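You operate a simulated robot arm through the tools that you are given. There is no shell and no other tool. Be economical: measure what you need, move in short steps, check, and stop when the job is done.

Carry out the task below with a simulated two-armed robot. There is one attempt and no reset: what you move stays moved.

Task
Hold the smudged shell steady and wipe it clean with the blue hand tool and cleaner.
Fine: Put the tool back and set the shell on the round blue mat. Set down upright: blue hand tool. What is to be rubbed or washed off counts as gone when no trace of it is left.

Only the result counts: the job must be done as asked and must still hold three seconds after the hand-in. Knocking over, shifting, dropping, spilling or breaking anything else fails it.

Robot
Two 6-joint arms with two-finger grippers on one trunk, on a base that drives. Base frame: it is fixed to the floor where the robot stands at the start and does not move with it; the origin is under the middle of the robot, x ahead of it, y to its left, z up; the surface under the hand at the start is at about z = 0.82. Units: m, rad, N and s.
The left shoulder is at the start at [0.06, 0.143, 0.9], the right one opposite. With the tool pointing down near the work surface each hand reaches from about 0.32 to 0.72 m from the robot's upright axis, wherever it stands, measured 20 degrees to its own side. Places, roughly: blue hand tool (3x3x14 cm) [0.7, -0.2, 0.9]; cleaner dish [0.6, -0.6, 0.9]; round blue mat [0.3, -0.5, 0.8]. Payload 2.45 kg a hand.
The TCP of each hand is the grasp point between the finger pads, 0.026 m short of the fingertips. In the tool frame z runs along the fingers and y along their closing line. Largest opening 0.096 m; the body of the gripper starts 0.069 m behind the TCP.
Orientation is that of the tool frame in the base frame, as [roll, pitch, yaw] about the fixed x, y, z axes, in that order (R = Rz(yaw) Ry(pitch) Rx(roll)). With the fingers straight down and closing along the base's y, the tool's x points along the base's -x, its y along +y and its z along -z.

Tools
- The arms move only by the tool play_rows. It takes "left_commands", "right_commands" or both (then of equal length, played together; a hand with none holds still); each is one flat list of numbers, 6 for each row, row after row: the shift along the tool's x, y, z in m, then the turn, a rotation vector about the tool's x, y, z in rad. In form: [x, y, z, ax, ay, az, x, y, z, ax, ay, az, ...]. A call has 1 to 12 rows; each row shifts and turns the commanded pose from where the row before left it, along the tool's axes as they then stand. "left_hand" and "right_hand" are, for a hand that has rows, the gripper command, from -1 (fully open) to 1 (shut), values between in proportion, set as the call begins (left out, the last holds). Rows are played at 5 a second. More than 0.05 m and 0.15 rad between two rows, or a gripper value outside its range, and nothing of the call is played. Where a pose cannot be reached the arm comes as near as it can. A force on the tool above 40 N (or 10 N above the force at the start of the call, whichever is more), or a blocked arm, ends the call early, and 0.2 s more pass. The fingers move at their own pace and stop on an object; they squeeze with about 21 N. The grip force told is the motor's: it shows also when the fingers shut on nothing. Time passes only in rows, and 0.2 s behind the last, so rows that do not move let the fingers close. It gives the time, the measured TCP pose, the force on the tool (base axes), the opening and the grip force at its end, in the units of the frame above (readings bear some noise), with the torque about the TCP (base axes, N m) and any sound that the robot's microphone picked up.
- Cameras (640 x 400 px; columns grow to the right, rows downward): "scene" is now at [0.1223, -0.0451, 1.5022]; the picture's right is [-0.60, -0.80, 0.00], its down [-0.61, 0.46, -0.65] and it looks along [0.52, -0.39, -0.76] (base axes); focal length 275 px, centre (320, 200). "left" rides on the left gripper at [0.082, -0.003, -0.098] in its tool frame; the picture's right is [0.04, 1.00, 0.00], its down [-0.73, 0.03, -0.68] and it looks along [-0.68, 0.03, 0.73] (tool axes); focal length 256 px, centre (320, 200). "right" rides on the right gripper at [0.082, 0.003, -0.098] in its tool frame; the picture's right is [-0.04, 1.00, 0.00], its down [-0.73, -0.03, -0.68] and it looks along [-0.68, -0.03, 0.73] (tool axes); focal length 256 px, centre (320, 200). There is no depth. A picture from a camera that has moved, and an enlarged one, comes with that camera's place and axes in the base frame and with its lens.
- capture(camera): a new picture of that camera. It takes no simulated time.
- move_column(by): slides the trunk up (or, below 0, down) by that many m; the arms and the scene camera ride with it, the base frame stays. It gives what a move gives, with no picture.
- drive_base(legs): drives the robot by 1 to 6 legs, each [ahead, turn to the left] in m and rad, along the robot's own axes; the way and the turn of a leg run together, so that a leg with both is an arc; at most 1.5 m and 3.142 rad a leg. The arms and the cameras ride along, it lands a little off, and it stops where it bumps. It gives what a move gives.
- head_to(pan, tilt): turns the head with the scene camera to pan (to the left, within 1.501 rad either way) and tilt (down, from -0.506 to 1.204), counted from straight ahead of the robot. It gives what a move gives.
- zoom(camera, box): a new picture of the part [left, top, right, bottom] of that camera's present view, enlarged. It takes no simulated time.
- close_job(): hands the job in; it is judged then, once.

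Work in short steps. Places have to be worked out from the pictures, the camera data and where the tool is seen: move nearer, look again, correct. Check each grasp and each placing, and mend what went wrong. You have 120 turns and 100 pictures in all, those below and enlarged ones among them. Open the grippers and draw the arms clear of the work before you hand the job in, unless the task says otherwise; then end with one line.

The tools are called after "Request:" by a JSON object that holds its "fn" and its "kwargs". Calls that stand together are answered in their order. play_rows: Moves the arms, as the interface text tells. Its arguments: {"type":"object","properties":{"left_commands":{"type":"array","items":{"type":"number"}},"left_hand":{"type":"number"},"right_commands":{"type":"array","items":{"type":"number"}},"right_hand":{"type":"number"}},"required":[]} The other tools are called the same way: move_column (by) slides the trunk up or down; drive_base (legs) drives the base; head_to (pan, tilt) turns the head that bears the scene camera; capture (camera) takes a picture; zoom (camera, box) takes an enlarged picture of a part of a camera's view; close_job () hands the job in.

At the start:

```text
time: 0.0
left_position: [0.5021, -0.0631, 0.999]
left_ee_rot: [3.14, -0.001, 3.142]
left_wrist_force: [-0.3, 0.0, 0.8]
left_torque: [0.04, 0.01, 0.0]
left_opening: 0.0961
left_grip_force: 0.0
right_position: [0.2952, -0.3803, 0.9988]
right_ee_rot: [3.141, 0.001, -3.14]
right_wrist_force: [-0.4, 0.4, 0.0]
right_torque: [0.01, -0.01, -0.01]
right_opening: 0.0962
right_grip_force: 0.0
trunk travel left (down, up): [-0.525, 0.065]
robot x, y, heading: [-0.0034, -0.0013, -0.001]
head pan, tilt: [-0.646, 0.869]
```

scene: 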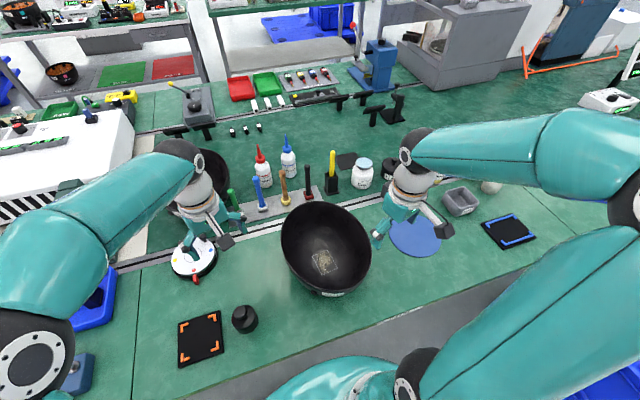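
right: 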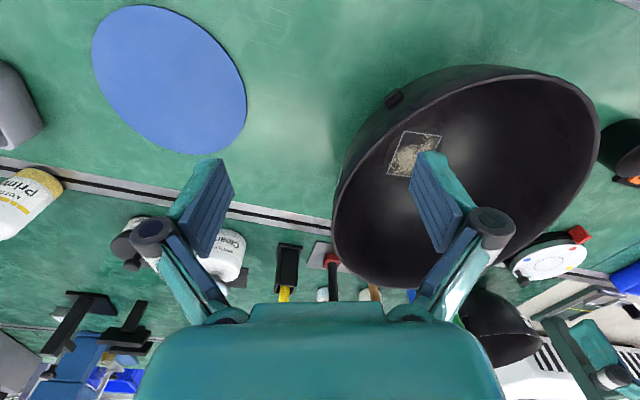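
left: 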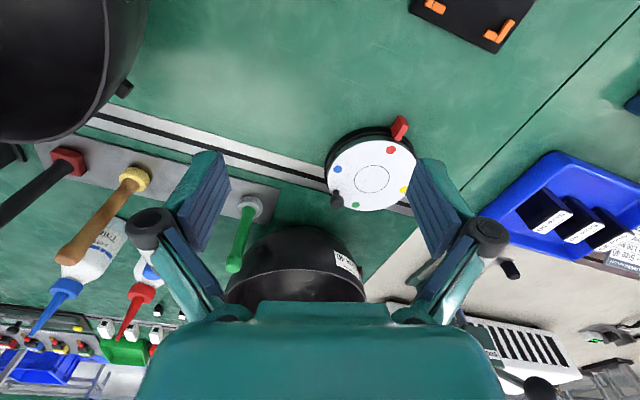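

I start by zooming into the scene view to identify the blue tool, the cleaner dish and the shell.

Request:
{"fn": "zoom", "kwargs": {"camera": "scene", "box": [220, 120, 420, 245]}}

Request:
{"fn": "zoom", "kwargs": {"camera": "scene", "box": [260, 190, 400, 310]}}

Request:
{"fn": "zoom", "kwargs": {"camera": "scene", "box": [340, 130, 540, 255]}}

```text
3.20 times, centred on (320, 182) of scene
camera zoom: at [0.1223, -0.0451, 1.5022], right [-0.6, -0.8, 0.0], down [-0.61, 0.46, -0.65], along [0.52, -0.39, -0.76], focal length 881 px, centre (320, 256)
```

zoom: 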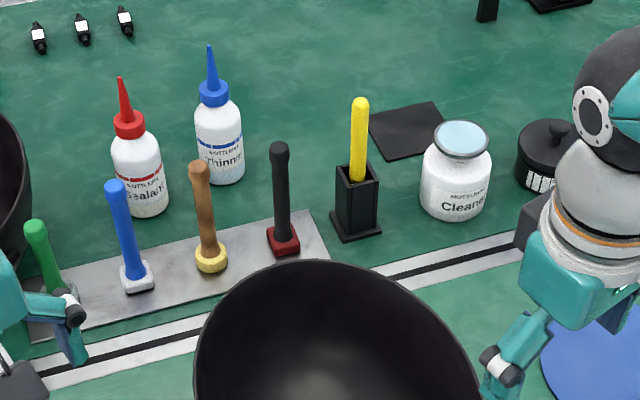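

```text
3.33 times, centred on (330, 250) of scene
camera zoom: at [0.1223, -0.0451, 1.5022], right [-0.6, -0.8, 0.0], down [-0.61, 0.46, -0.65], along [0.52, -0.39, -0.76], focal length 918 px, centre (287, 33)
```

zoom: 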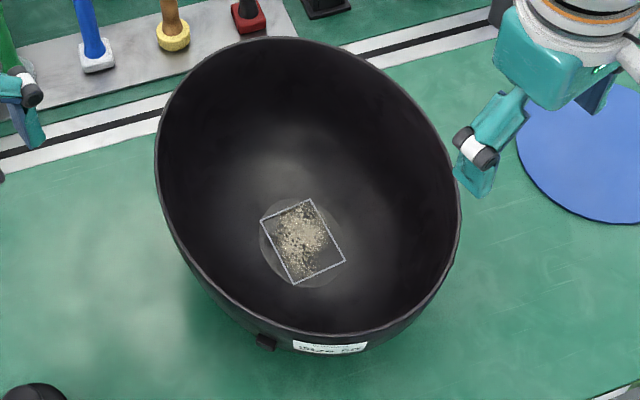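

```text
3.20 times, centred on (440, 192) of scene
camera zoom: at [0.1223, -0.0451, 1.5022], right [-0.6, -0.8, 0.0], down [-0.61, 0.46, -0.65], along [0.52, -0.39, -0.76], focal length 881 px, centre (-64, 224)
```

zoom: 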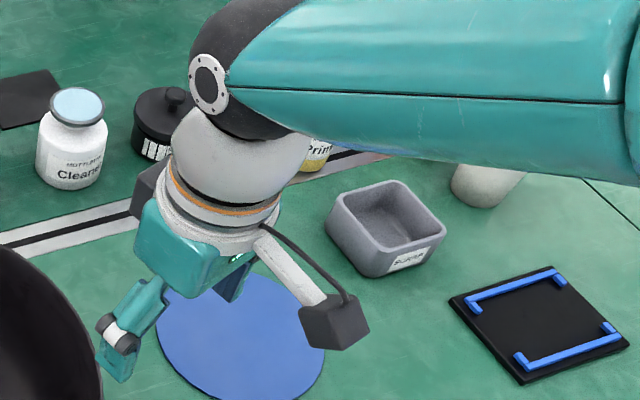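

The blue tool stands upright on the rack near (0.66,-0.23), the cleaner jar is near (0.57,-0.55), the mat near (0.29,-0.535), and the shell is a large open black bowl near (0.42,-0.27). I move the right hand above and behind the shell for a better look at it.

Request:
{"fn": "play_rows", "kwargs": {"right_commands": [0, 0, -0.05, 0, 0, 0, 0, 0.04, -0.03, 0, 0, 0, 0, 0.04, 0, 0, 0, 0, 0.0, 0.03, 0, 0, 0, 0, 0, 0, 0, 0, 0, 0]}}

Request:
{"fn": "capture", "kwargs": {"camera": "right"}}

Request:
{"fn": "capture", "kwargs": {"camera": "scene"}}

```text
time: 1.2
left_position: [0.5023, -0.0627, 0.9984]
left_ee_rot: [-3.14, -0.002, -3.141]
left_wrist_force: [-0.8, 1.1, 0.1]
left_torque: [0.01, -0.01, 0.02]
left_opening: 0.0962
left_grip_force: 0.0
right_position: [0.2973, -0.2711, 1.0788]
right_ee_rot: [3.141, 0.001, -3.14]
right_wrist_force: [-0.1, -0.1, 0.7]
right_torque: [0.01, 0.01, 0.0]
right_opening: 0.0961
right_grip_force: 0.1
trunk travel left (down, up): [-0.525, 0.065]
robot x, y, heading: [0.0013, -0.0006, 0.002]
head pan, tilt: [-0.646, 0.869]
```

```text
93 pictures are left
camera right: at [0.2168, -0.268, 1.1753], right [0.04, 1.0, 0.0], down [0.73, -0.03, 0.68], along [0.68, -0.03, -0.73], focal length 256 px, centre (320, 200)
```

right: 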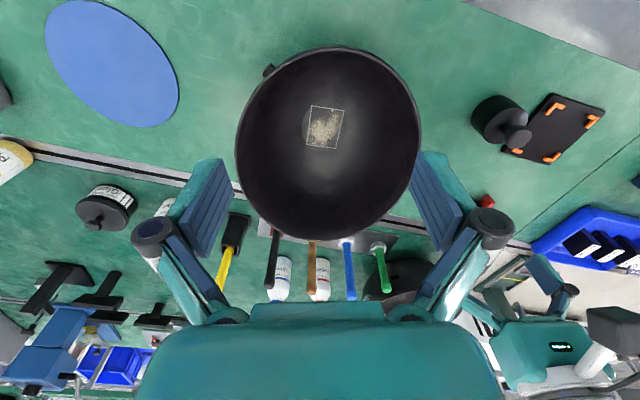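

```text
92 pictures are left
camera scene: at [0.1222, -0.0453, 1.5022], right [-0.6, -0.8, 0.0], down [-0.61, 0.46, -0.65], along [0.52, -0.39, -0.76], focal length 275 px, centre (320, 200)
```

scene: 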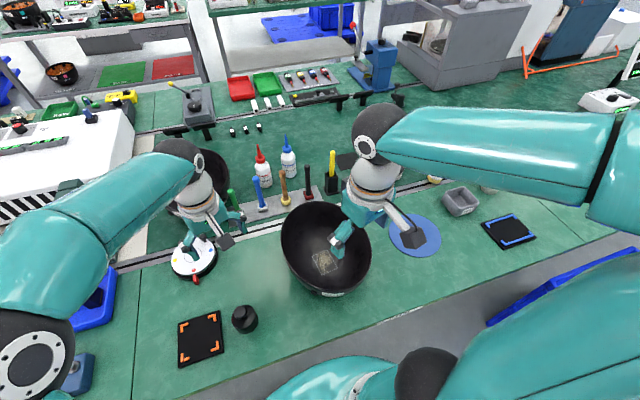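

The shell looks like an upright, slightly elongated bowl: centre about (0.40,-0.27), rim at z≈0.92, smudge at its bottom. The jar is out of reach from here, so I want to shift the robot about 0.28 m to its right. First I lift both hands and look at the floor and surroundings to the right.

Request:
{"fn": "play_rows", "kwargs": {"left_commands": [0, 0, -0.05, 0, 0, 0, 0.03, 0, -0.04, 0, 0, 0, 0.04, 0, -0.04, 0, 0, 0, 0.04, 0, 0, 0, 0, 0, 0, 0, 0, 0, 0, 0], "right_commands": [0, 0, -0.04, 0, 0, 0, 0, -0.02, -0.02, 0, 0, 0, 0, -0.02, 0, 0, 0, 0, 0, 0, 0, 0, 0, 0, 0, 0, 0, 0, 0, 0]}}

Request:
{"fn": "head_to", "kwargs": {"pan": -1.4, "tilt": 0.9}}

Request:
{"fn": "capture", "kwargs": {"camera": "scene"}}

```text
refused: row 3 steps farther than a row can; nothing moved
```

```text
time: 2.3
left_position: [0.5032, -0.0634, 0.9979]
left_ee_rot: [3.141, 0.001, 3.141]
left_wrist_force: [0.3, 0.2, 0.2]
left_torque: [-0.01, -0.03, 0.0]
left_opening: 0.0961
left_grip_force: 0.1
right_position: [0.2979, -0.2718, 1.0779]
right_ee_rot: [-3.141, -0.002, 3.141]
right_wrist_force: [0.0, 0.3, 0.5]
right_torque: [0.02, 0.0, 0.03]
right_opening: 0.0961
right_grip_force: 0.2
trunk travel left (down, up): [-0.525, 0.065]
robot x, y, heading: [0.0013, -0.0003, -0.002]
head pan, tilt: [-1.4, 0.901]
```

```text
91 pictures are left
camera scene: at [0.0735, -0.073, 1.4999], right [-0.99, -0.17, 0.0], down [-0.13, 0.77, -0.62], along [0.11, -0.61, -0.78], focal length 275 px, centre (320, 200)
```

scene: 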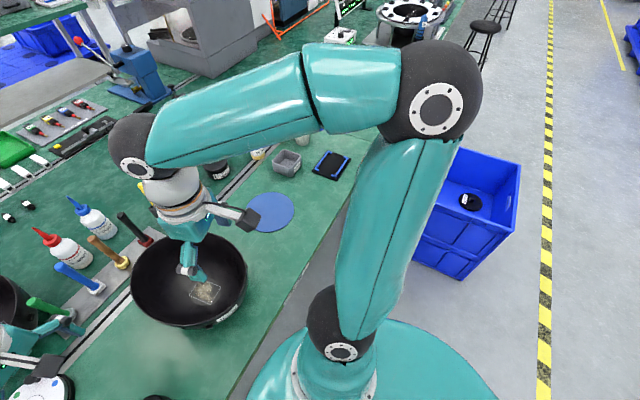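

The floor to the right is clear; a crate stands far enough off (y<-0.85, x<-0.35). I lift the hands, then back off 0.3 m, shift right 0.28 m and come forward again.

Request:
{"fn": "play_rows", "kwargs": {"left_commands": [0, 0, -0.05, 0, 0, 0, 0.02, 0, -0.04, 0, 0, 0, 0.03, 0, -0.03, 0, 0, 0, 0.04, 0, 0, 0, 0, 0, 0, 0, 0, 0, 0, 0], "right_commands": [0, 0, -0.04, 0, 0, 0, 0, -0.02, -0.02, 0, 0, 0, 0, -0.02, 0, 0, 0, 0, 0, 0, 0, 0, 0, 0, 0, 0, 0, 0, 0, 0]}}

Request:
{"fn": "drive_base", "kwargs": {"legs": [[-0.3, 0], [0, -1.571], [0.28, 0], [0, 1.571]]}}

```text
time: 3.5
left_position: [0.4146, -0.0622, 1.1212]
left_ee_rot: [3.141, 0.002, -3.141]
left_wrist_force: [0.2, 0.0, 0.6]
left_torque: [-0.01, 0.01, 0.02]
left_opening: 0.0958
left_grip_force: 0.1
right_position: [0.2962, -0.3109, 1.1386]
right_ee_rot: [-3.14, 0.0, 3.141]
right_wrist_force: [0.2, 0.7, -0.5]
right_torque: [-0.01, 0.03, -0.02]
right_opening: 0.0961
right_grip_force: 0.1
trunk travel left (down, up): [-0.525, 0.065]
robot x, y, heading: [0.0018, -0.0008, 0.004]
head pan, tilt: [-1.4, 0.901]
```

```text
time: 8.7
left_position: [-0.2218, -0.4112, 1.1205]
left_ee_rot: [3.138, -0.003, 1.911]
left_wrist_force: [-0.3, -0.7, 0.2]
left_torque: [0.06, -0.06, 0.01]
left_opening: 0.0958
left_grip_force: 0.1
right_position: [-0.4942, -0.3835, 1.1384]
right_ee_rot: [3.14, 0.001, 1.914]
right_wrist_force: [-0.6, -0.7, -0.4]
right_torque: [0.01, -0.01, -0.03]
right_opening: 0.0959
right_grip_force: 0.1
trunk travel left (down, up): [-0.525, 0.065]
robot x, y, heading: [-0.2617, 0.014, -1.248]
head pan, tilt: [-1.4, 0.901]
stopped in leg 2: the robot was blocked; the commanded pose is now the measured one
```

The turn was blocked at heading -1.25. I look around to see why.

Request:
{"fn": "capture", "kwargs": {"camera": "scene"}}

Request:
{"fn": "head_to", "kwargs": {"pan": 1.0, "tilt": 1.0}}

Request:
{"fn": "capture", "kwargs": {"camera": "scene"}}

```text
90 pictures are left
camera scene: at [-0.3143, -0.0797, 1.4998], right [-0.48, 0.88, 0.0], down [0.69, 0.37, -0.62], along [-0.55, -0.29, -0.78], focal length 275 px, centre (320, 200)
```

scene: 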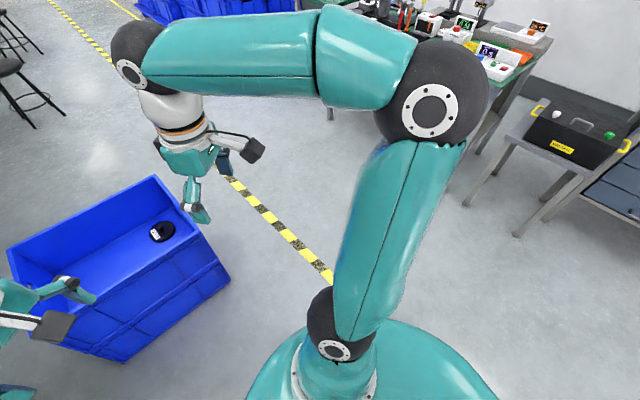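

```text
time: 10.9
left_position: [-0.2196, -0.4079, 1.1216]
left_ee_rot: [3.14, 0.0, 1.913]
left_wrist_force: [0.4, -0.3, 0.0]
left_torque: [0.01, 0.0, -0.01]
left_opening: 0.0961
left_grip_force: 0.0
right_position: [-0.4931, -0.3835, 1.1406]
right_ee_rot: [3.141, 0.002, 1.915]
right_wrist_force: [0.0, 0.3, -0.6]
right_torque: [-0.02, 0.01, -0.01]
right_opening: 0.0961
right_grip_force: 0.0
trunk travel left (down, up): [-0.525, 0.065]
robot x, y, heading: [-0.2648, 0.0132, -1.244]
head pan, tilt: [1.0, 1.0]
```

```text
89 pictures are left
camera scene: at [-0.179, -0.0584, 1.4926], right [-0.24, -0.97, 0.0], down [-0.82, 0.2, -0.54], along [0.52, -0.13, -0.84], focal length 275 px, centre (320, 200)
```

scene: 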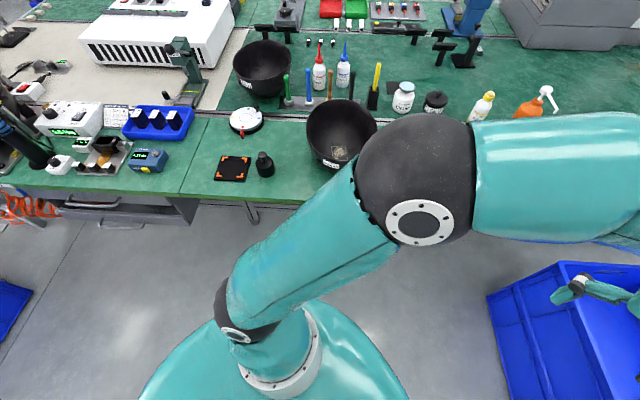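

Nothing visible is hit; probably the base corner. At heading -1.24 driving ahead already brings me mainly to -y, so I drive 0.28 ahead and turn back.

Request:
{"fn": "drive_base", "kwargs": {"legs": [[0.28, 0]]}}

```text
time: 12.9
left_position: [-0.1304, -0.6766, 1.1206]
left_ee_rot: [3.139, -0.002, 1.911]
left_wrist_force: [0.1, -0.3, 0.4]
left_torque: [0.03, 0.0, 0.01]
left_opening: 0.0959
left_grip_force: 0.1
right_position: [-0.4026, -0.6506, 1.1394]
right_ee_rot: [-3.141, -0.002, 1.917]
right_wrist_force: [-0.1, -0.1, -0.9]
right_torque: [0.02, 0.0, 0.03]
right_opening: 0.0959
right_grip_force: 0.0
trunk travel left (down, up): [-0.525, 0.065]
robot x, y, heading: [-0.1745, -0.2504, -1.244]
head pan, tilt: [1.0, 1.0]
```

It moved as planned. Now I turn back to heading 0 and check.

Request:
{"fn": "drive_base", "kwargs": {"legs": [[0, 1.244]]}}

```text
time: 16.1
left_position: [0.2198, -0.4159, 1.1232]
left_ee_rot: [-3.139, -0.001, 2.977]
left_wrist_force: [0.4, 1.1, 0.2]
left_torque: [-0.07, 0.03, -0.03]
left_opening: 0.0959
left_grip_force: 0.2
right_position: [0.0648, -0.6424, 1.1416]
right_ee_rot: [-3.137, -0.001, 2.982]
right_wrist_force: [0.3, 0.5, -0.5]
right_torque: [-0.08, 0.01, -0.01]
right_opening: 0.0957
right_grip_force: 0.1
trunk travel left (down, up): [-0.525, 0.065]
robot x, y, heading: [-0.1799, -0.2867, -0.177]
head pan, tilt: [1.0, 1.0]
stopped in leg 1: the robot was blocked; the commanded pose is now the measured one
```

Blocked again at heading -0.18; I look at the scene before continuing.

Request:
{"fn": "head_to", "kwargs": {"pan": 0.0, "tilt": 0.95}}

Request:
{"fn": "capture", "kwargs": {"camera": "scene"}}

```text
time: 17.4
left_position: [0.2183, -0.4184, 1.123]
left_ee_rot: [3.14, -0.001, 2.978]
left_wrist_force: [-0.8, -0.5, -0.3]
left_torque: [0.0, 0.02, -0.02]
left_opening: 0.0959
left_grip_force: 0.1
right_position: [0.0636, -0.6441, 1.1402]
right_ee_rot: [-3.141, 0.001, 2.982]
right_wrist_force: [-0.2, -0.5, 0.0]
right_torque: [0.01, 0.0, -0.01]
right_opening: 0.0963
right_grip_force: 0.0
trunk travel left (down, up): [-0.525, 0.065]
robot x, y, heading: [-0.1813, -0.2881, -0.182]
head pan, tilt: [0.0, 0.949]
```

```text
88 pictures are left
camera scene: at [-0.0503, -0.3099, 1.4962], right [-0.18, -0.98, 0.0], down [-0.8, 0.14, -0.58], along [0.57, -0.1, -0.81], focal length 275 px, centre (320, 200)
```

scene: 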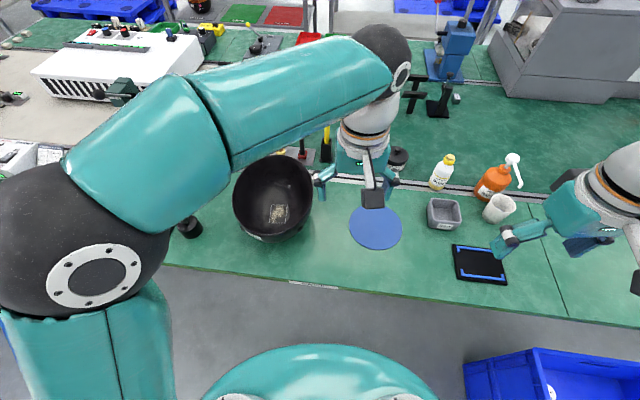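

The table is undisturbed. I look down to the right to see the clearance to the crate.

Request:
{"fn": "head_to", "kwargs": {"pan": -1.3, "tilt": 1.15}}

Request:
{"fn": "capture", "kwargs": {"camera": "scene"}}

```text
time: 18.9
left_position: [0.2184, -0.4185, 1.1237]
left_ee_rot: [3.139, -0.001, 2.978]
left_wrist_force: [0.6, -0.1, 0.1]
left_torque: [-0.04, 0.01, 0.0]
left_opening: 0.0962
left_grip_force: 0.1
right_position: [0.0639, -0.6456, 1.1408]
right_ee_rot: [-3.139, 0.001, 2.98]
right_wrist_force: [-0.5, 0.9, 0.4]
right_torque: [-0.02, 0.01, 0.02]
right_opening: 0.0962
right_grip_force: 0.1
trunk travel left (down, up): [-0.525, 0.065]
robot x, y, heading: [-0.1805, -0.2909, -0.179]
head pan, tilt: [-1.3, 1.15]
```

```text
87 pictures are left
camera scene: at [-0.1164, -0.3564, 1.4829], right [-1.0, -0.09, 0.0], down [-0.08, 0.91, -0.41], along [0.04, -0.41, -0.91], focal length 275 px, centre (320, 200)
```

scene: 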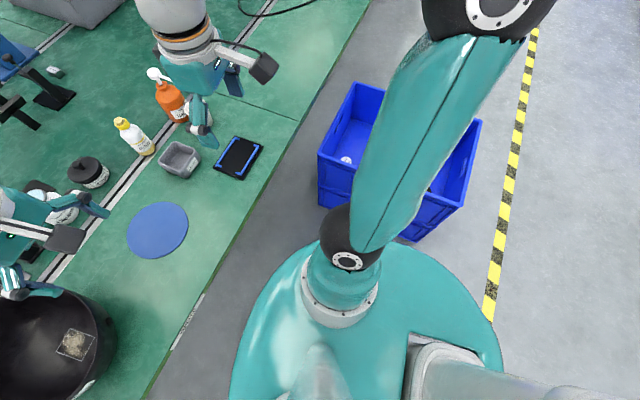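

The crate seems unmoved but my base is close to its corner, so I first go a little ahead, then swing left in small steps while moving away from it.

Request:
{"fn": "drive_base", "kwargs": {"legs": [[0.08, 0], [0.04, 0.2], [0.06, 0.15]]}}

```text
time: 21.0
left_position: [0.347, -0.3541, 1.1278]
left_ee_rot: [3.139, 0.009, -3.1]
left_wrist_force: [-0.1, 0.2, 0.1]
left_torque: [0.0, 0.03, 0.0]
left_opening: 0.096
left_grip_force: 0.0
right_position: [0.2419, -0.607, 1.1439]
right_ee_rot: [3.14, 0.009, -3.097]
right_wrist_force: [0.4, 0.6, 0.1]
right_torque: [-0.01, 0.0, 0.02]
right_opening: 0.096
right_grip_force: 0.0
trunk travel left (down, up): [-0.525, 0.065]
robot x, y, heading: [-0.059, -0.3099, 0.023]
head pan, tilt: [-1.3, 1.15]
stopped in leg 3: the robot was blocked; the commanded pose is now the measured one
```

Blocked again near x=-0.06; I look down at the front-right to see what is touched.

Request:
{"fn": "head_to", "kwargs": {"pan": -0.6, "tilt": 1.2}}

Request:
{"fn": "capture", "kwargs": {"camera": "scene"}}

Request:
{"fn": "head_to", "kwargs": {"pan": -1.5, "tilt": 1.1}}

Request:
{"fn": "capture", "kwargs": {"camera": "scene"}}

```text
time: 22.1
left_position: [0.3474, -0.3538, 1.1276]
left_ee_rot: [3.138, 0.011, -3.1]
left_wrist_force: [-1.5, -0.3, 0.0]
left_torque: [0.01, 0.0, 0.01]
left_opening: 0.096
left_grip_force: 0.1
right_position: [0.2432, -0.6069, 1.1435]
right_ee_rot: [3.141, 0.009, -3.097]
right_wrist_force: [-0.9, -0.7, -0.2]
right_torque: [-0.01, -0.01, 0.02]
right_opening: 0.096
right_grip_force: 0.0
trunk travel left (down, up): [-0.525, 0.065]
robot x, y, heading: [-0.0615, -0.3107, 0.027]
head pan, tilt: [-0.6, 1.201]
```

```text
86 pictures are left
camera scene: at [0.0323, -0.3403, 1.4807], right [-0.55, -0.84, -0.01], down [-0.78, 0.51, -0.37], along [0.31, -0.2, -0.93], focal length 275 px, centre (320, 200)
```

scene: 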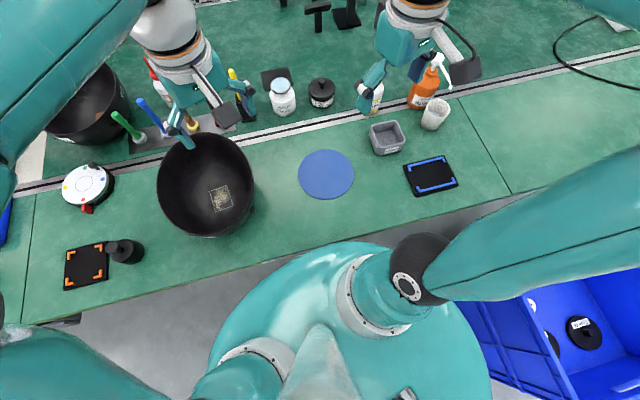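

```text
time: 23.3
left_position: [0.3466, -0.3546, 1.1284]
left_ee_rot: [3.136, 0.01, -3.101]
left_wrist_force: [0.2, 0.9, 0.2]
left_torque: [-0.02, -0.01, 0.01]
left_opening: 0.0959
left_grip_force: 0.1
right_position: [0.2424, -0.606, 1.1434]
right_ee_rot: [3.14, 0.011, -3.097]
right_wrist_force: [-0.5, -0.8, 0.3]
right_torque: [0.01, 0.01, 0.0]
right_opening: 0.0962
right_grip_force: 0.0
trunk travel left (down, up): [-0.525, 0.065]
robot x, y, heading: [-0.0608, -0.3099, 0.02]
head pan, tilt: [-1.499, 1.1]
```

```text
85 pictures are left
camera scene: at [-0.0087, -0.3728, 1.4862], right [-1.0, -0.1, -0.01], down [-0.08, 0.89, -0.45], along [0.05, -0.45, -0.89], focal length 275 px, centre (320, 200)
```

scene: 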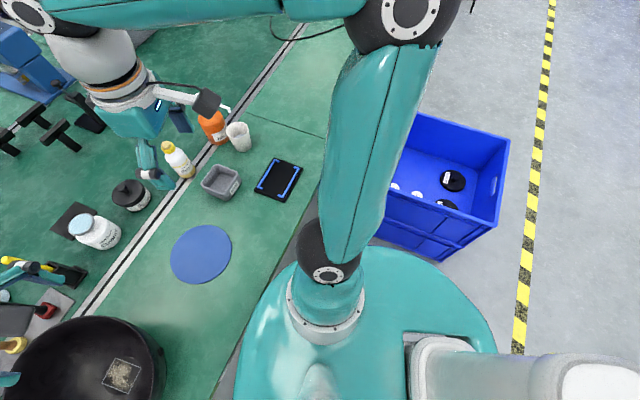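

The table edge is skewed (about 18°) to the base frame, so moving right brought me into it. A better stance is around (-0.02,-0.08) with heading about +0.35. I back off along an arc away from table and crate first.

Request:
{"fn": "drive_base", "kwargs": {"legs": [[-0.05, 0], [-0.06, -0.3], [-0.26, -0.15]]}}

```text
time: 26.7
left_position: [-0.0561, -0.4339, 1.1245]
left_ee_rot: [3.141, -0.001, 2.739]
left_wrist_force: [0.0, -0.7, 0.4]
left_torque: [-0.01, -0.04, 0.02]
left_opening: 0.0961
left_grip_force: 0.0
right_position: [-0.2601, -0.6165, 1.1412]
right_ee_rot: [-3.141, 0.002, 2.742]
right_wrist_force: [0.9, 0.2, -0.5]
right_torque: [-0.01, 0.01, -0.02]
right_opening: 0.0958
right_grip_force: 0.1
trunk travel left (down, up): [-0.525, 0.065]
robot x, y, heading: [-0.4149, -0.219, -0.417]
head pan, tilt: [-1.499, 1.1]
```

Now at (-0.415,-0.219). I back a little more, turn to about +0.2 and drive ahead to around (-0.03,-0.06).

Request:
{"fn": "drive_base", "kwargs": {"legs": [[-0.13, 0], [0, 0.62], [0.3, 0]]}}

```text
time: 31.6
left_position: [0.1825, -0.0689, 1.1243]
left_ee_rot: [3.141, -0.001, -2.921]
left_wrist_force: [-0.3, 0.2, -0.2]
left_torque: [-0.01, -0.02, 0.0]
left_opening: 0.0961
left_grip_force: 0.0
right_position: [0.1242, -0.3345, 1.1426]
right_ee_rot: [-3.141, -0.002, -2.917]
right_wrist_force: [0.5, 0.3, 0.5]
right_torque: [-0.03, 0.03, 0.01]
right_opening: 0.096
right_grip_force: 0.1
trunk travel left (down, up): [-0.525, 0.065]
robot x, y, heading: [-0.2357, -0.1074, 0.206]
head pan, tilt: [-1.499, 1.1]
```

Good progress without blocking. I drive the remaining 0.21 m with a slight left turn at the end.

Request:
{"fn": "drive_base", "kwargs": {"legs": [[0.2, 0], [0, 0.12]]}}

Request:
{"fn": "head_to", "kwargs": {"pan": -0.9, "tilt": 0.87}}

Request:
{"fn": "capture", "kwargs": {"camera": "scene"}}

```text
time: 33.8
left_position: [0.3728, 0.0223, 1.1248]
left_ee_rot: [3.141, 0.001, -2.801]
left_wrist_force: [0.9, -0.9, -0.2]
left_torque: [0.02, 0.01, 0.0]
left_opening: 0.0961
left_grip_force: 0.1
right_position: [0.3454, -0.2498, 1.1427]
right_ee_rot: [-3.141, 0.001, -2.794]
right_wrist_force: [-0.7, 0.4, 0.4]
right_torque: [0.03, -0.02, 0.02]
right_opening: 0.0959
right_grip_force: 0.1
trunk travel left (down, up): [-0.525, 0.065]
robot x, y, heading: [-0.036, -0.0715, 0.334]
head pan, tilt: [-1.499, 1.1]
```

```text
time: 34.8
left_position: [0.3719, 0.0218, 1.1252]
left_ee_rot: [-3.141, 0.001, -2.802]
left_wrist_force: [0.3, 1.3, 0.1]
left_torque: [-0.04, -0.02, 0.02]
left_opening: 0.096
left_grip_force: 0.0
right_position: [0.3452, -0.2504, 1.1429]
right_ee_rot: [-3.141, -0.001, -2.797]
right_wrist_force: [-0.4, -0.6, 0.0]
right_torque: [0.01, -0.02, -0.01]
right_opening: 0.096
right_grip_force: 0.0
trunk travel left (down, up): [-0.525, 0.065]
robot x, y, heading: [-0.0404, -0.0701, 0.325]
head pan, tilt: [-0.901, 0.869]
```

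```text
84 pictures are left
camera scene: at [0.0846, -0.0909, 1.5022], right [-0.54, -0.84, 0.0], down [-0.64, 0.42, -0.65], along [0.54, -0.35, -0.76], focal length 275 px, centre (320, 200)
```

scene: 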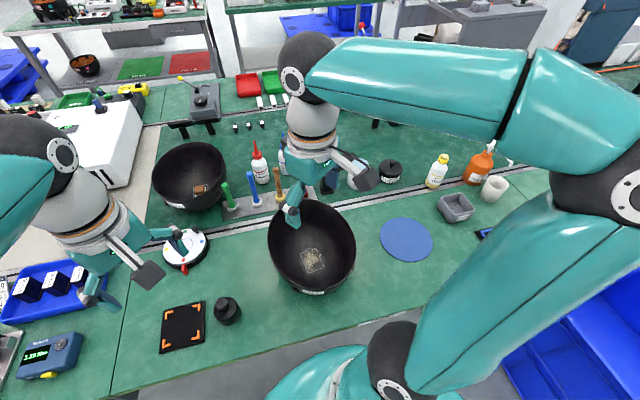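

I'm now well placed. There's a second black bowl at upper left with something in it; I zoom to compare the two.

Request:
{"fn": "zoom", "kwargs": {"camera": "scene", "box": [140, 130, 260, 220]}}

Request:
{"fn": "zoom", "kwargs": {"camera": "scene", "box": [240, 190, 380, 300]}}

```text
4.44 times, centred on (200, 175) of scene
camera zoom: at [0.0846, -0.0909, 1.5022], right [-0.54, -0.84, 0.0], down [-0.64, 0.42, -0.65], along [0.54, -0.35, -0.76], focal length 1223 px, centre (853, 311)
```

zoom: 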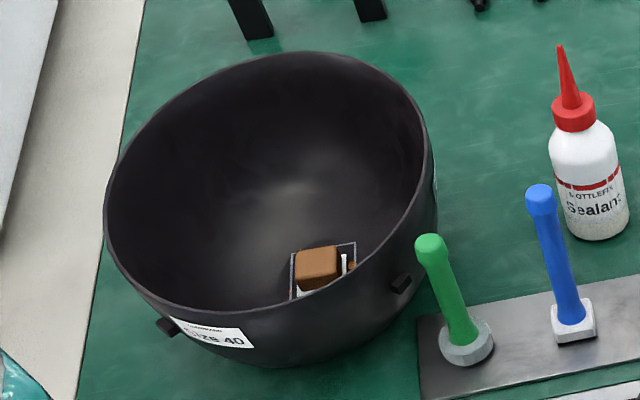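

```text
3.64 times, centred on (310, 245) of scene
camera zoom: at [0.0846, -0.0909, 1.5022], right [-0.54, -0.84, 0.0], down [-0.64, 0.42, -0.65], along [0.54, -0.35, -0.76], focal length 1001 px, centre (356, 36)
```

zoom: 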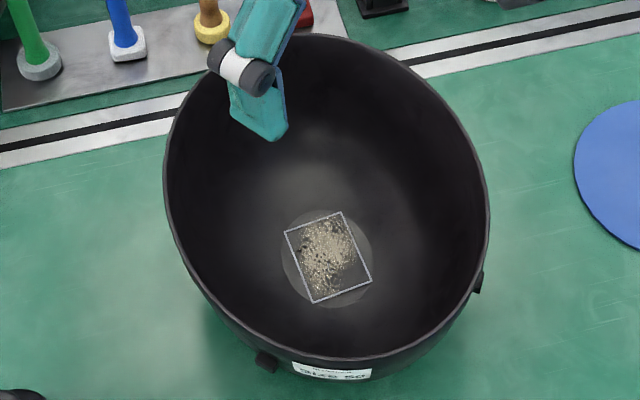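

The shell with the smudge is the size-50 one at centre. The blue tool stands at about (0.65,-0.223), top z≈0.967; I turn the right hand so it closes across the rack row and move it over the tool.

Request:
{"fn": "play_rows", "kwargs": {"right_commands": [0, 0, 0, 0, 0, -0.15, 0, 0, 0, 0, 0, -0.15, 0, 0, 0, 0, 0, -0.15, 0, 0, 0, 0, 0, -0.15, 0, 0, 0, 0, 0, -0.15, 0, 0, 0, 0, 0, -0.15, -0.0176, -0.04, 0, 0, 0, 0, -0.0176, -0.04, 0, 0, 0, 0, -0.0176, -0.04, 0, 0, 0, 0, -0.0176, -0.04, 0, 0, 0, 0, -0.0176, -0.04, 0, 0, 0, 0, -0.0176, -0.04, 0, 0, 0, 0], "right_hand": -0.2}}

Request:
{"fn": "capture", "kwargs": {"camera": "right"}}

```text
time: 37.4
left_position: [0.3737, 0.0241, 1.1246]
left_ee_rot: [3.141, -0.003, -2.802]
left_wrist_force: [0.3, 0.0, -1.6]
left_torque: [-0.01, 0.05, 0.02]
left_opening: 0.0959
left_grip_force: 0.1
right_position: [0.6099, -0.2258, 1.1415]
right_ee_rot: [3.138, -0.002, -1.896]
right_wrist_force: [-0.2, -0.4, -1.4]
right_torque: [0.01, 0.05, -0.02]
right_opening: 0.0578
right_grip_force: 0.0
trunk travel left (down, up): [-0.525, 0.065]
robot x, y, heading: [-0.0387, -0.0683, 0.323]
head pan, tilt: [-0.901, 0.869]
```

```text
81 pictures are left
camera right: at [0.5824, -0.3016, 1.2378], right [-0.93, 0.36, 0.0], down [0.26, 0.69, 0.68], along [0.24, 0.63, -0.74], focal length 256 px, centre (320, 200)
```

right: 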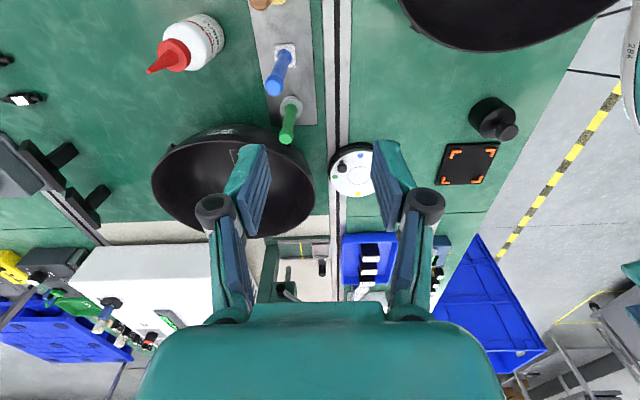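

Triangulation gives the tool top at about (0.655,-0.231,0.967). I align above it, descend to 1.04 and look again.

Request:
{"fn": "play_rows", "kwargs": {"right_commands": [-0.0097, -0.0443, 0, 0, 0, 0, 0, 0, 0.05, 0, 0, 0, 0, 0, 0.05, 0, 0, 0, 0, 0, 0, 0, 0, 0]}}

Request:
{"fn": "capture", "kwargs": {"camera": "right"}}

```text
time: 38.4
left_position: [0.3708, 0.0234, 1.1256]
left_ee_rot: [3.141, 0.0, -2.802]
left_wrist_force: [0.3, -0.6, 0.0]
left_torque: [-0.01, -0.02, 0.0]
left_opening: 0.0961
left_grip_force: 0.1
right_position: [0.6252, -0.2278, 1.0315]
right_ee_rot: [-3.14, -0.002, -1.897]
right_wrist_force: [-0.9, -0.3, -0.1]
right_torque: [0.0, -0.03, 0.01]
right_opening: 0.0575
right_grip_force: 0.0
right hand out of reach, approached as far as the arm can: row 1
trunk travel left (down, up): [-0.525, 0.065]
robot x, y, heading: [-0.0374, -0.0687, 0.329]
head pan, tilt: [-0.901, 0.869]
```

```text
80 pictures are left
camera right: at [0.5962, -0.3041, 1.1278], right [-0.93, 0.36, 0.0], down [0.26, 0.69, 0.68], along [0.24, 0.63, -0.73], focal length 256 px, centre (320, 200)
```

right: 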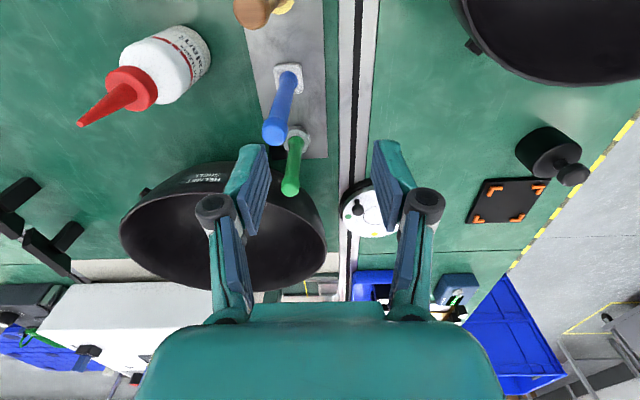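

The arm was at its limit at that height. Raising the trunk should bring the shoulder nearer the wrist height; I raise it 0.06 and try the shift again.

Request:
{"fn": "move_column", "kwargs": {"by": 0.06}}

Request:
{"fn": "play_rows", "kwargs": {"right_commands": [0, 0, 0.03, 0, 0, 0, -0.006, -0.029, 0.03, 0, 0, 0, 0, 0, 0, 0, 0, 0]}}

Request:
{"fn": "capture", "kwargs": {"camera": "right"}}

```text
time: 39.4
left_position: [0.3721, 0.0228, 1.1842]
left_ee_rot: [3.139, -0.003, -2.801]
left_wrist_force: [0.4, 0.2, -0.5]
left_torque: [0.0, -0.03, 0.0]
left_opening: 0.0958
left_grip_force: 0.1
right_position: [0.6263, -0.2285, 1.0916]
right_ee_rot: [-3.141, 0.0, -1.897]
right_wrist_force: [0.8, 1.1, -0.1]
right_torque: [-0.01, 0.04, 0.02]
right_opening: 0.0577
right_grip_force: 0.1
trunk travel left (down, up): [-0.585, 0.005]
robot x, y, heading: [-0.0369, -0.0708, 0.328]
head pan, tilt: [-0.901, 0.869]
```

```text
time: 40.2
left_position: [0.3697, 0.0238, 1.1855]
left_ee_rot: [3.14, -0.001, -2.802]
left_wrist_force: [-1.4, 0.8, 0.1]
left_torque: [0.01, -0.02, -0.02]
left_opening: 0.0959
left_grip_force: 0.1
right_position: [0.6526, -0.2306, 1.0302]
right_ee_rot: [-3.141, 0.0, -1.897]
right_wrist_force: [-0.5, -0.3, -0.3]
right_torque: [-0.01, -0.04, -0.02]
right_opening: 0.0576
right_grip_force: 0.0
trunk travel left (down, up): [-0.585, 0.005]
robot x, y, heading: [-0.035, -0.0682, 0.325]
head pan, tilt: [-0.901, 0.869]
```

```text
79 pictures are left
camera right: at [0.6247, -0.3067, 1.1276], right [-0.93, 0.36, 0.0], down [0.26, 0.69, 0.68], along [0.24, 0.63, -0.73], focal length 256 px, centre (320, 200)
```

right: 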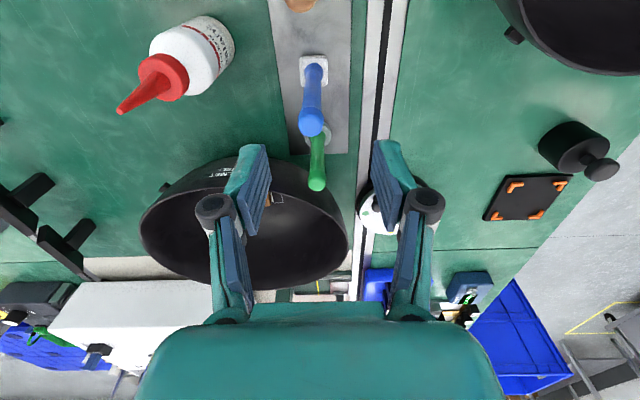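

The tool top sits a few mm toward tool -y. I correct and descend to grip height z≈0.93, then check before closing.

Request:
{"fn": "play_rows", "kwargs": {"right_commands": [-0.001, -0.007, 0.03, 0, 0, 0, 0, 0, 0.035, 0, 0, 0, 0, 0, 0.035, 0, 0, 0, 0, 0, 0, 0, 0, 0]}}

Request:
{"fn": "capture", "kwargs": {"camera": "right"}}

Request:
{"fn": "zoom", "kwargs": {"camera": "scene", "box": [200, 120, 340, 220]}}

```text
time: 41.2
left_position: [0.3714, 0.0237, 1.1854]
left_ee_rot: [3.139, 0.002, -2.802]
left_wrist_force: [0.3, -0.8, 0.2]
left_torque: [0.01, 0.0, 0.01]
left_opening: 0.0961
left_grip_force: 0.2
right_position: [0.6614, -0.2314, 0.9319]
right_ee_rot: [-3.14, 0.001, -1.895]
right_wrist_force: [-0.1, -0.3, -0.2]
right_torque: [0.01, 0.03, 0.04]
right_opening: 0.0576
right_grip_force: 0.0
trunk travel left (down, up): [-0.585, 0.005]
robot x, y, heading: [-0.0385, -0.0679, 0.329]
head pan, tilt: [-0.901, 0.869]
```

```text
78 pictures are left
camera right: at [0.6331, -0.3083, 1.0278], right [-0.93, 0.36, 0.0], down [0.26, 0.69, 0.68], along [0.24, 0.63, -0.73], focal length 256 px, centre (320, 200)
```

right: 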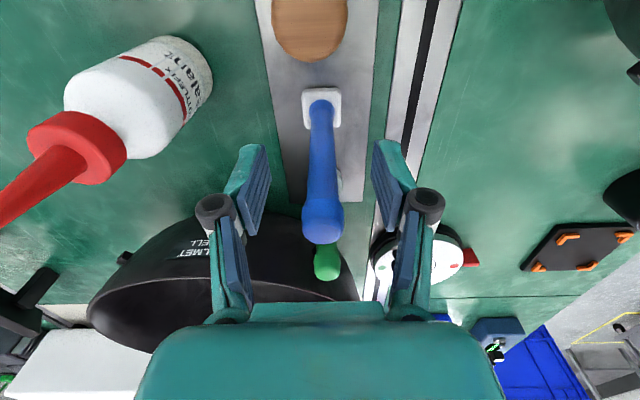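

```text
4.00 times, centred on (270, 170) of scene
camera zoom: at [0.0844, -0.0909, 1.5623], right [-0.54, -0.84, 0.0], down [-0.64, 0.42, -0.65], along [0.54, -0.35, -0.76], focal length 1101 px, centre (520, 320)
```

zoom: 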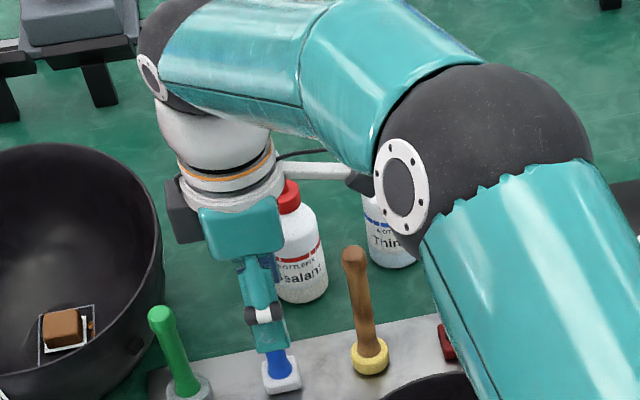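

The handle is centred between the fingers and lines up with the TCP. I close the gripper.

Request:
{"fn": "play_rows", "kwargs": {"right_commands": [0, 0, 0, 0, 0, 0, 0, 0, 0, 0, 0, 0, 0, 0, 0, 0, 0, 0, 0, 0, 0, 0, 0, 0], "right_hand": 1}}

Request:
{"fn": "capture", "kwargs": {"camera": "right"}}

```text
time: 42.2
left_position: [0.3715, 0.0234, 1.1847]
left_ee_rot: [3.138, -0.002, -2.8]
left_wrist_force: [-0.1, 0.4, -1.1]
left_torque: [0.02, 0.0, -0.01]
left_opening: 0.0959
left_grip_force: 0.1
right_position: [0.6612, -0.2333, 0.9295]
right_ee_rot: [-3.141, 0.0, -1.898]
right_wrist_force: [0.1, 0.1, 0.0]
right_torque: [0.03, -0.03, -0.03]
right_opening: 0.0173
right_grip_force: 21.2
trunk travel left (down, up): [-0.585, 0.005]
robot x, y, heading: [-0.0385, -0.074, 0.324]
head pan, tilt: [-0.901, 0.869]
```

```text
76 pictures are left
camera right: at [0.6336, -0.3083, 1.0276], right [-0.93, 0.36, 0.0], down [0.26, 0.69, 0.68], along [0.24, 0.63, -0.73], focal length 256 px, centre (320, 200)
```

right: 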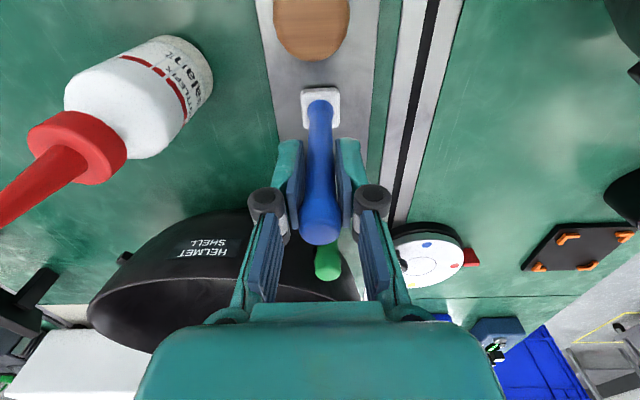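

The tool is gripped (17 mm handle, 21 N). I lift it straight up 0.12 and check.

Request:
{"fn": "play_rows", "kwargs": {"right_commands": [0, 0, -0.04, 0, 0, 0, 0, 0, -0.04, 0, 0, 0, 0, 0.03, -0.04, 0, 0, 0, 0, 0.04, -0.02, 0, 0, 0, 0, 0.04, -0.02, 0, 0, 0]}}

Request:
{"fn": "capture", "kwargs": {"camera": "right"}}

Request:
{"fn": "capture", "kwargs": {"camera": "scene"}}

```text
time: 43.4
left_position: [0.3705, 0.0222, 1.1843]
left_ee_rot: [-3.141, 0.0, -2.802]
left_wrist_force: [0.0, -0.6, 1.0]
left_torque: [0.0, -0.01, -0.07]
left_opening: 0.0962
left_grip_force: 0.1
right_position: [0.5549, -0.1961, 1.0906]
right_ee_rot: [-3.139, 0.001, -1.896]
right_wrist_force: [-0.3, 0.5, -0.2]
right_torque: [-0.01, -0.01, 0.0]
right_opening: 0.0173
right_grip_force: 20.9
trunk travel left (down, up): [-0.585, 0.005]
robot x, y, heading: [-0.0385, -0.0707, 0.318]
head pan, tilt: [-0.901, 0.869]
```

```text
75 pictures are left
camera right: at [0.5269, -0.2728, 1.1878], right [-0.93, 0.36, 0.0], down [0.26, 0.69, 0.68], along [0.24, 0.63, -0.73], focal length 256 px, centre (320, 200)
```

right: 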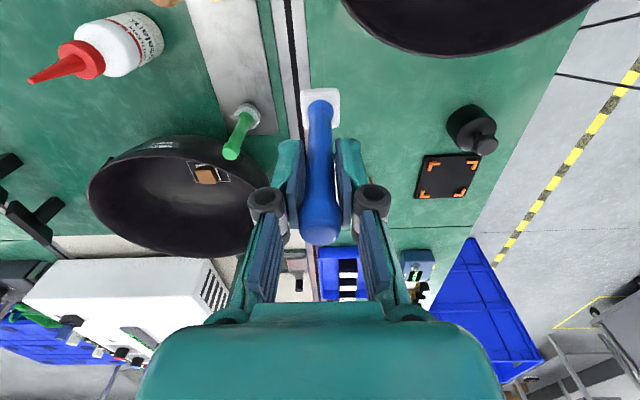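

```text
74 pictures are left
camera scene: at [0.0829, -0.0905, 1.5624], right [-0.54, -0.84, 0.0], down [-0.64, 0.41, -0.65], along [0.54, -0.35, -0.76], focal length 275 px, centre (320, 200)
```

scene: 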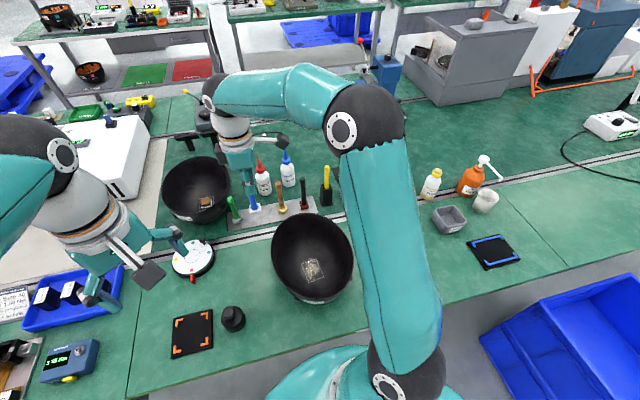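

The tool is held well. I move high across toward the jar, keeping nearer to me than the other upright tools.

Request:
{"fn": "play_rows", "kwargs": {"right_commands": [0, 0, -0.04, 0, 0, 0, 0.041, 0, 0, 0, 0, 0, 0.041, 0, 0, 0, 0, 0, 0.041, -0.005, 0, 0, 0, 0, 0.041, -0.0092, 0, 0, 0, 0, 0.041, -0.0092, 0, 0, 0, 0, 0.041, -0.015, 0, 0, 0, 0, 0.041, -0.015, 0, 0, 0, 0, 0.041, -0.015, 0, 0, 0, 0, 0, 0, 0, 0, 0, 0]}}

Request:
{"fn": "capture", "kwargs": {"camera": "right"}}

Request:
{"fn": "capture", "kwargs": {"camera": "scene"}}

```text
time: 45.6
left_position: [0.3711, 0.0227, 1.1847]
left_ee_rot: [3.141, 0.0, -2.801]
left_wrist_force: [0.4, 0.9, 0.2]
left_torque: [0.01, 0.0, 0.01]
left_opening: 0.096
left_grip_force: 0.0
right_position: [0.5187, -0.5302, 1.1325]
right_ee_rot: [-3.141, 0.001, -1.894]
right_wrist_force: [0.8, -0.6, -0.3]
right_torque: [-0.01, 0.0, -0.01]
right_opening: 0.0172
right_grip_force: 20.9
trunk travel left (down, up): [-0.585, 0.005]
robot x, y, heading: [-0.0426, -0.0694, 0.325]
head pan, tilt: [-0.901, 0.869]
```

```text
73 pictures are left
camera right: at [0.4907, -0.6057, 1.2295], right [-0.93, 0.36, 0.0], down [0.26, 0.69, 0.68], along [0.24, 0.63, -0.73], focal length 256 px, centre (320, 200)
```

right: 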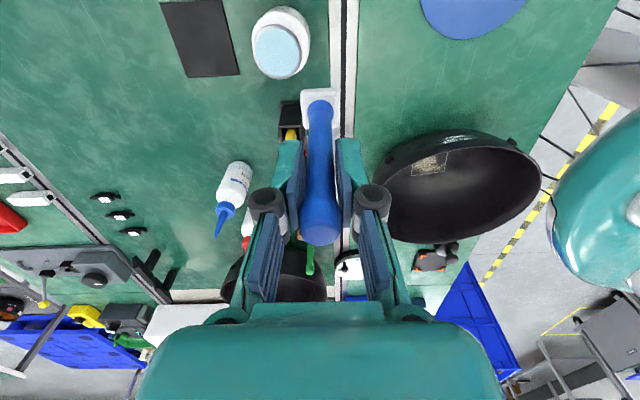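

```text
72 pictures are left
camera scene: at [0.0846, -0.0901, 1.5623], right [-0.54, -0.84, 0.0], down [-0.64, 0.41, -0.65], along [0.54, -0.35, -0.76], focal length 275 px, centre (320, 200)
```

scene: 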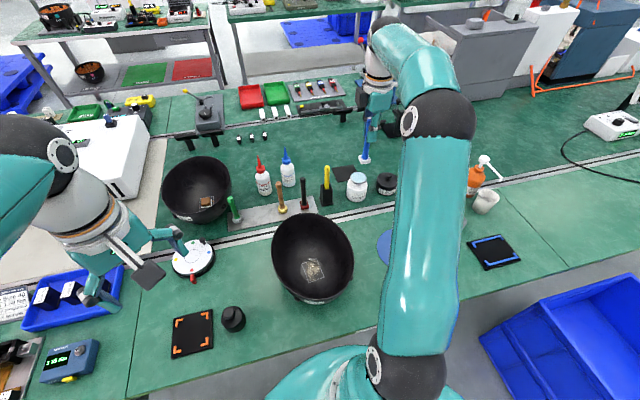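

I triangulate the jar mouth at about (0.561,-0.556,0.91), ~5 cm wide. I zoom to see whether it's open and where the tool head is.

Request:
{"fn": "zoom", "kwargs": {"camera": "right", "box": [230, 0, 370, 110]}}

Request:
{"fn": "zoom", "kwargs": {"camera": "scene", "box": [320, 130, 420, 210]}}

```text
3.64 times, centred on (300, 55) of right
camera zoom: at [0.4907, -0.6057, 1.2295], right [-0.93, 0.36, 0.0], down [0.26, 0.69, 0.68], along [0.24, 0.63, -0.73], focal length 931 px, centre (393, 727)
```

zoom: 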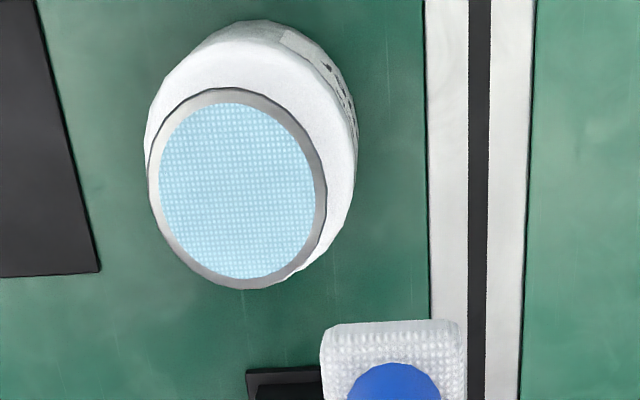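

```text
5.00 times, centred on (370, 170) of scene
camera zoom: at [0.0846, -0.0901, 1.5623], right [-0.54, -0.84, 0.0], down [-0.64, 0.41, -0.65], along [0.54, -0.35, -0.76], focal length 1376 px, centre (70, 350)
```

zoom: 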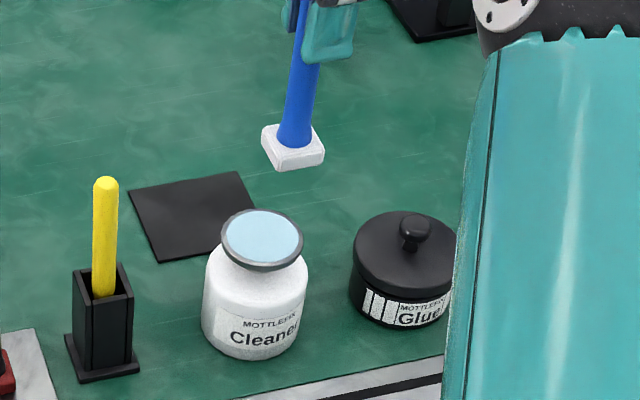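

The jar has a soaked sponge at its mouth, centre (0.560,-0.554,0.91). I move over it and down to a little above.

Request:
{"fn": "play_rows", "kwargs": {"right_commands": [0.005, -0.0233, 0, 0, 0, 0, 0.0047, -0.0233, 0, 0, 0, 0, 0, 0, 0.04, 0, 0, 0, 0, 0, 0.04, 0, 0, 0, 0, 0, 0, 0, 0, 0]}}

Request:
{"fn": "zoom", "kwargs": {"camera": "scene", "box": [320, 130, 420, 210]}}

Request:
{"fn": "capture", "kwargs": {"camera": "right"}}

```text
time: 46.8
left_position: [0.3712, 0.0227, 1.1847]
left_ee_rot: [3.142, 0.0, -2.8]
left_wrist_force: [0.1, -0.5, 0.5]
left_torque: [-0.02, -0.04, 0.0]
left_opening: 0.0961
left_grip_force: 0.1
right_position: [0.5574, -0.5559, 1.05]
right_ee_rot: [-3.139, -0.001, -1.897]
right_wrist_force: [-0.1, 0.0, -0.6]
right_torque: [0.0, -0.03, 0.0]
right_opening: 0.0174
right_grip_force: 21.6
trunk travel left (down, up): [-0.585, 0.005]
robot x, y, heading: [-0.0354, -0.0708, 0.323]
head pan, tilt: [-0.901, 0.869]
```

```text
5.00 times, centred on (370, 170) of scene
camera zoom: at [0.0841, -0.0906, 1.5623], right [-0.54, -0.84, 0.0], down [-0.64, 0.42, -0.65], along [0.54, -0.35, -0.76], focal length 1376 px, centre (70, 350)
```

zoom: 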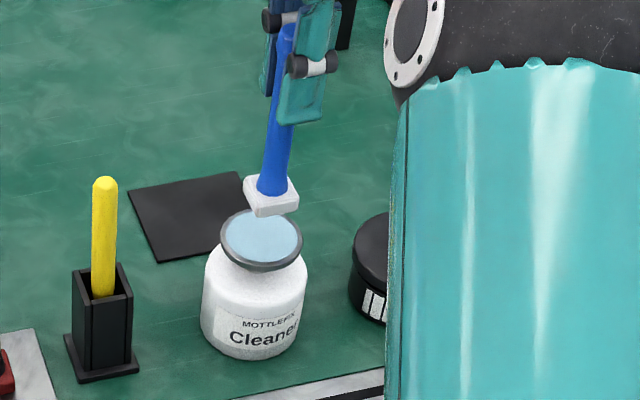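

```text
68 pictures are left
camera right: at [0.5284, -0.6318, 1.1479], right [-0.93, 0.36, 0.0], down [0.26, 0.69, 0.68], along [0.24, 0.63, -0.73], focal length 256 px, centre (320, 200)
```

right: 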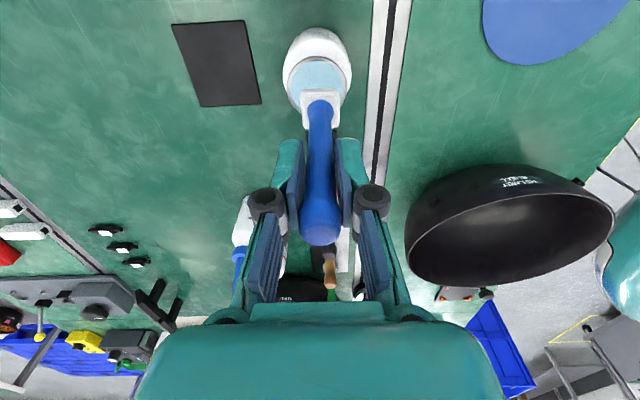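

Head is over the sponge. I descend gently in small steps, watching force.

Request:
{"fn": "play_rows", "kwargs": {"right_commands": [0.003, 0, 0.02, 0, 0, 0, 0, 0, 0.012, 0, 0, 0, 0, 0, 0.004, 0, 0, 0, 0, 0, 0.003, 0, 0, 0, 0, 0, 0, 0, 0, 0]}}

Request:
{"fn": "zoom", "kwargs": {"camera": "scene", "box": [320, 130, 420, 210]}}

```text
time: 48.0
left_position: [0.3719, 0.0224, 1.1855]
left_ee_rot: [-3.141, 0.001, -2.801]
left_wrist_force: [-0.3, 0.4, 1.6]
left_torque: [0.03, 0.03, -0.04]
left_opening: 0.096
left_grip_force: 0.0
right_position: [0.557, -0.5584, 1.0112]
right_ee_rot: [3.14, 0.001, -1.897]
right_wrist_force: [-0.5, -0.4, 0.2]
right_torque: [-0.02, -0.01, 0.01]
right_opening: 0.0173
right_grip_force: 20.9
trunk travel left (down, up): [-0.585, 0.005]
robot x, y, heading: [-0.0366, -0.0657, 0.322]
head pan, tilt: [-0.901, 0.869]
```

```text
5.00 times, centred on (370, 170) of scene
camera zoom: at [0.0849, -0.091, 1.5622], right [-0.54, -0.84, 0.0], down [-0.64, 0.42, -0.65], along [0.54, -0.35, -0.76], focal length 1376 px, centre (70, 350)
```

zoom: 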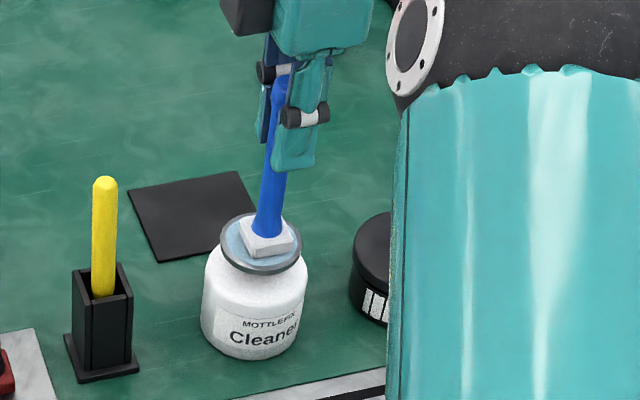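

Nearly touching, no force yet. I continue in 2–3 mm steps.

Request:
{"fn": "play_rows", "kwargs": {"right_commands": [0, 0, 0.003, 0, 0, 0, 0, 0, 0.003, 0, 0, 0, 0, 0, 0, 0, 0, 0]}}

Request:
{"fn": "play_rows", "kwargs": {"right_commands": [0, 0, 0.003, 0, 0, 0, 0, 0, 0, 0, 0, 0]}}

```text
time: 48.8
left_position: [0.3709, 0.0227, 1.185]
left_ee_rot: [-3.141, 0.0, -2.801]
left_wrist_force: [-0.2, -0.4, 0.4]
left_torque: [0.01, -0.03, -0.03]
left_opening: 0.0959
left_grip_force: 0.1
right_position: [0.5584, -0.5567, 1.0055]
right_ee_rot: [-3.14, 0.0, -1.899]
right_wrist_force: [0.4, 0.5, 1.1]
right_torque: [0.09, -0.06, 0.02]
right_opening: 0.0174
right_grip_force: 20.9
trunk travel left (down, up): [-0.585, 0.005]
robot x, y, heading: [-0.0396, -0.0686, 0.33]
head pan, tilt: [-0.901, 0.869]
```

```text
time: 49.4
left_position: [0.3713, 0.0235, 1.1857]
left_ee_rot: [3.14, 0.0, -2.801]
left_wrist_force: [-0.1, -0.4, -0.2]
left_torque: [0.0, 0.01, -0.01]
left_opening: 0.0962
left_grip_force: 0.0
right_position: [0.5567, -0.5583, 1.0052]
right_ee_rot: [-3.138, -0.001, -1.898]
right_wrist_force: [0.9, 0.7, 10.5]
right_torque: [0.16, -0.12, -0.02]
right_opening: 0.0173
right_grip_force: 20.9
trunk travel left (down, up): [-0.585, 0.005]
robot x, y, heading: [-0.0358, -0.0693, 0.331]
head pan, tilt: [-0.901, 0.869]
```

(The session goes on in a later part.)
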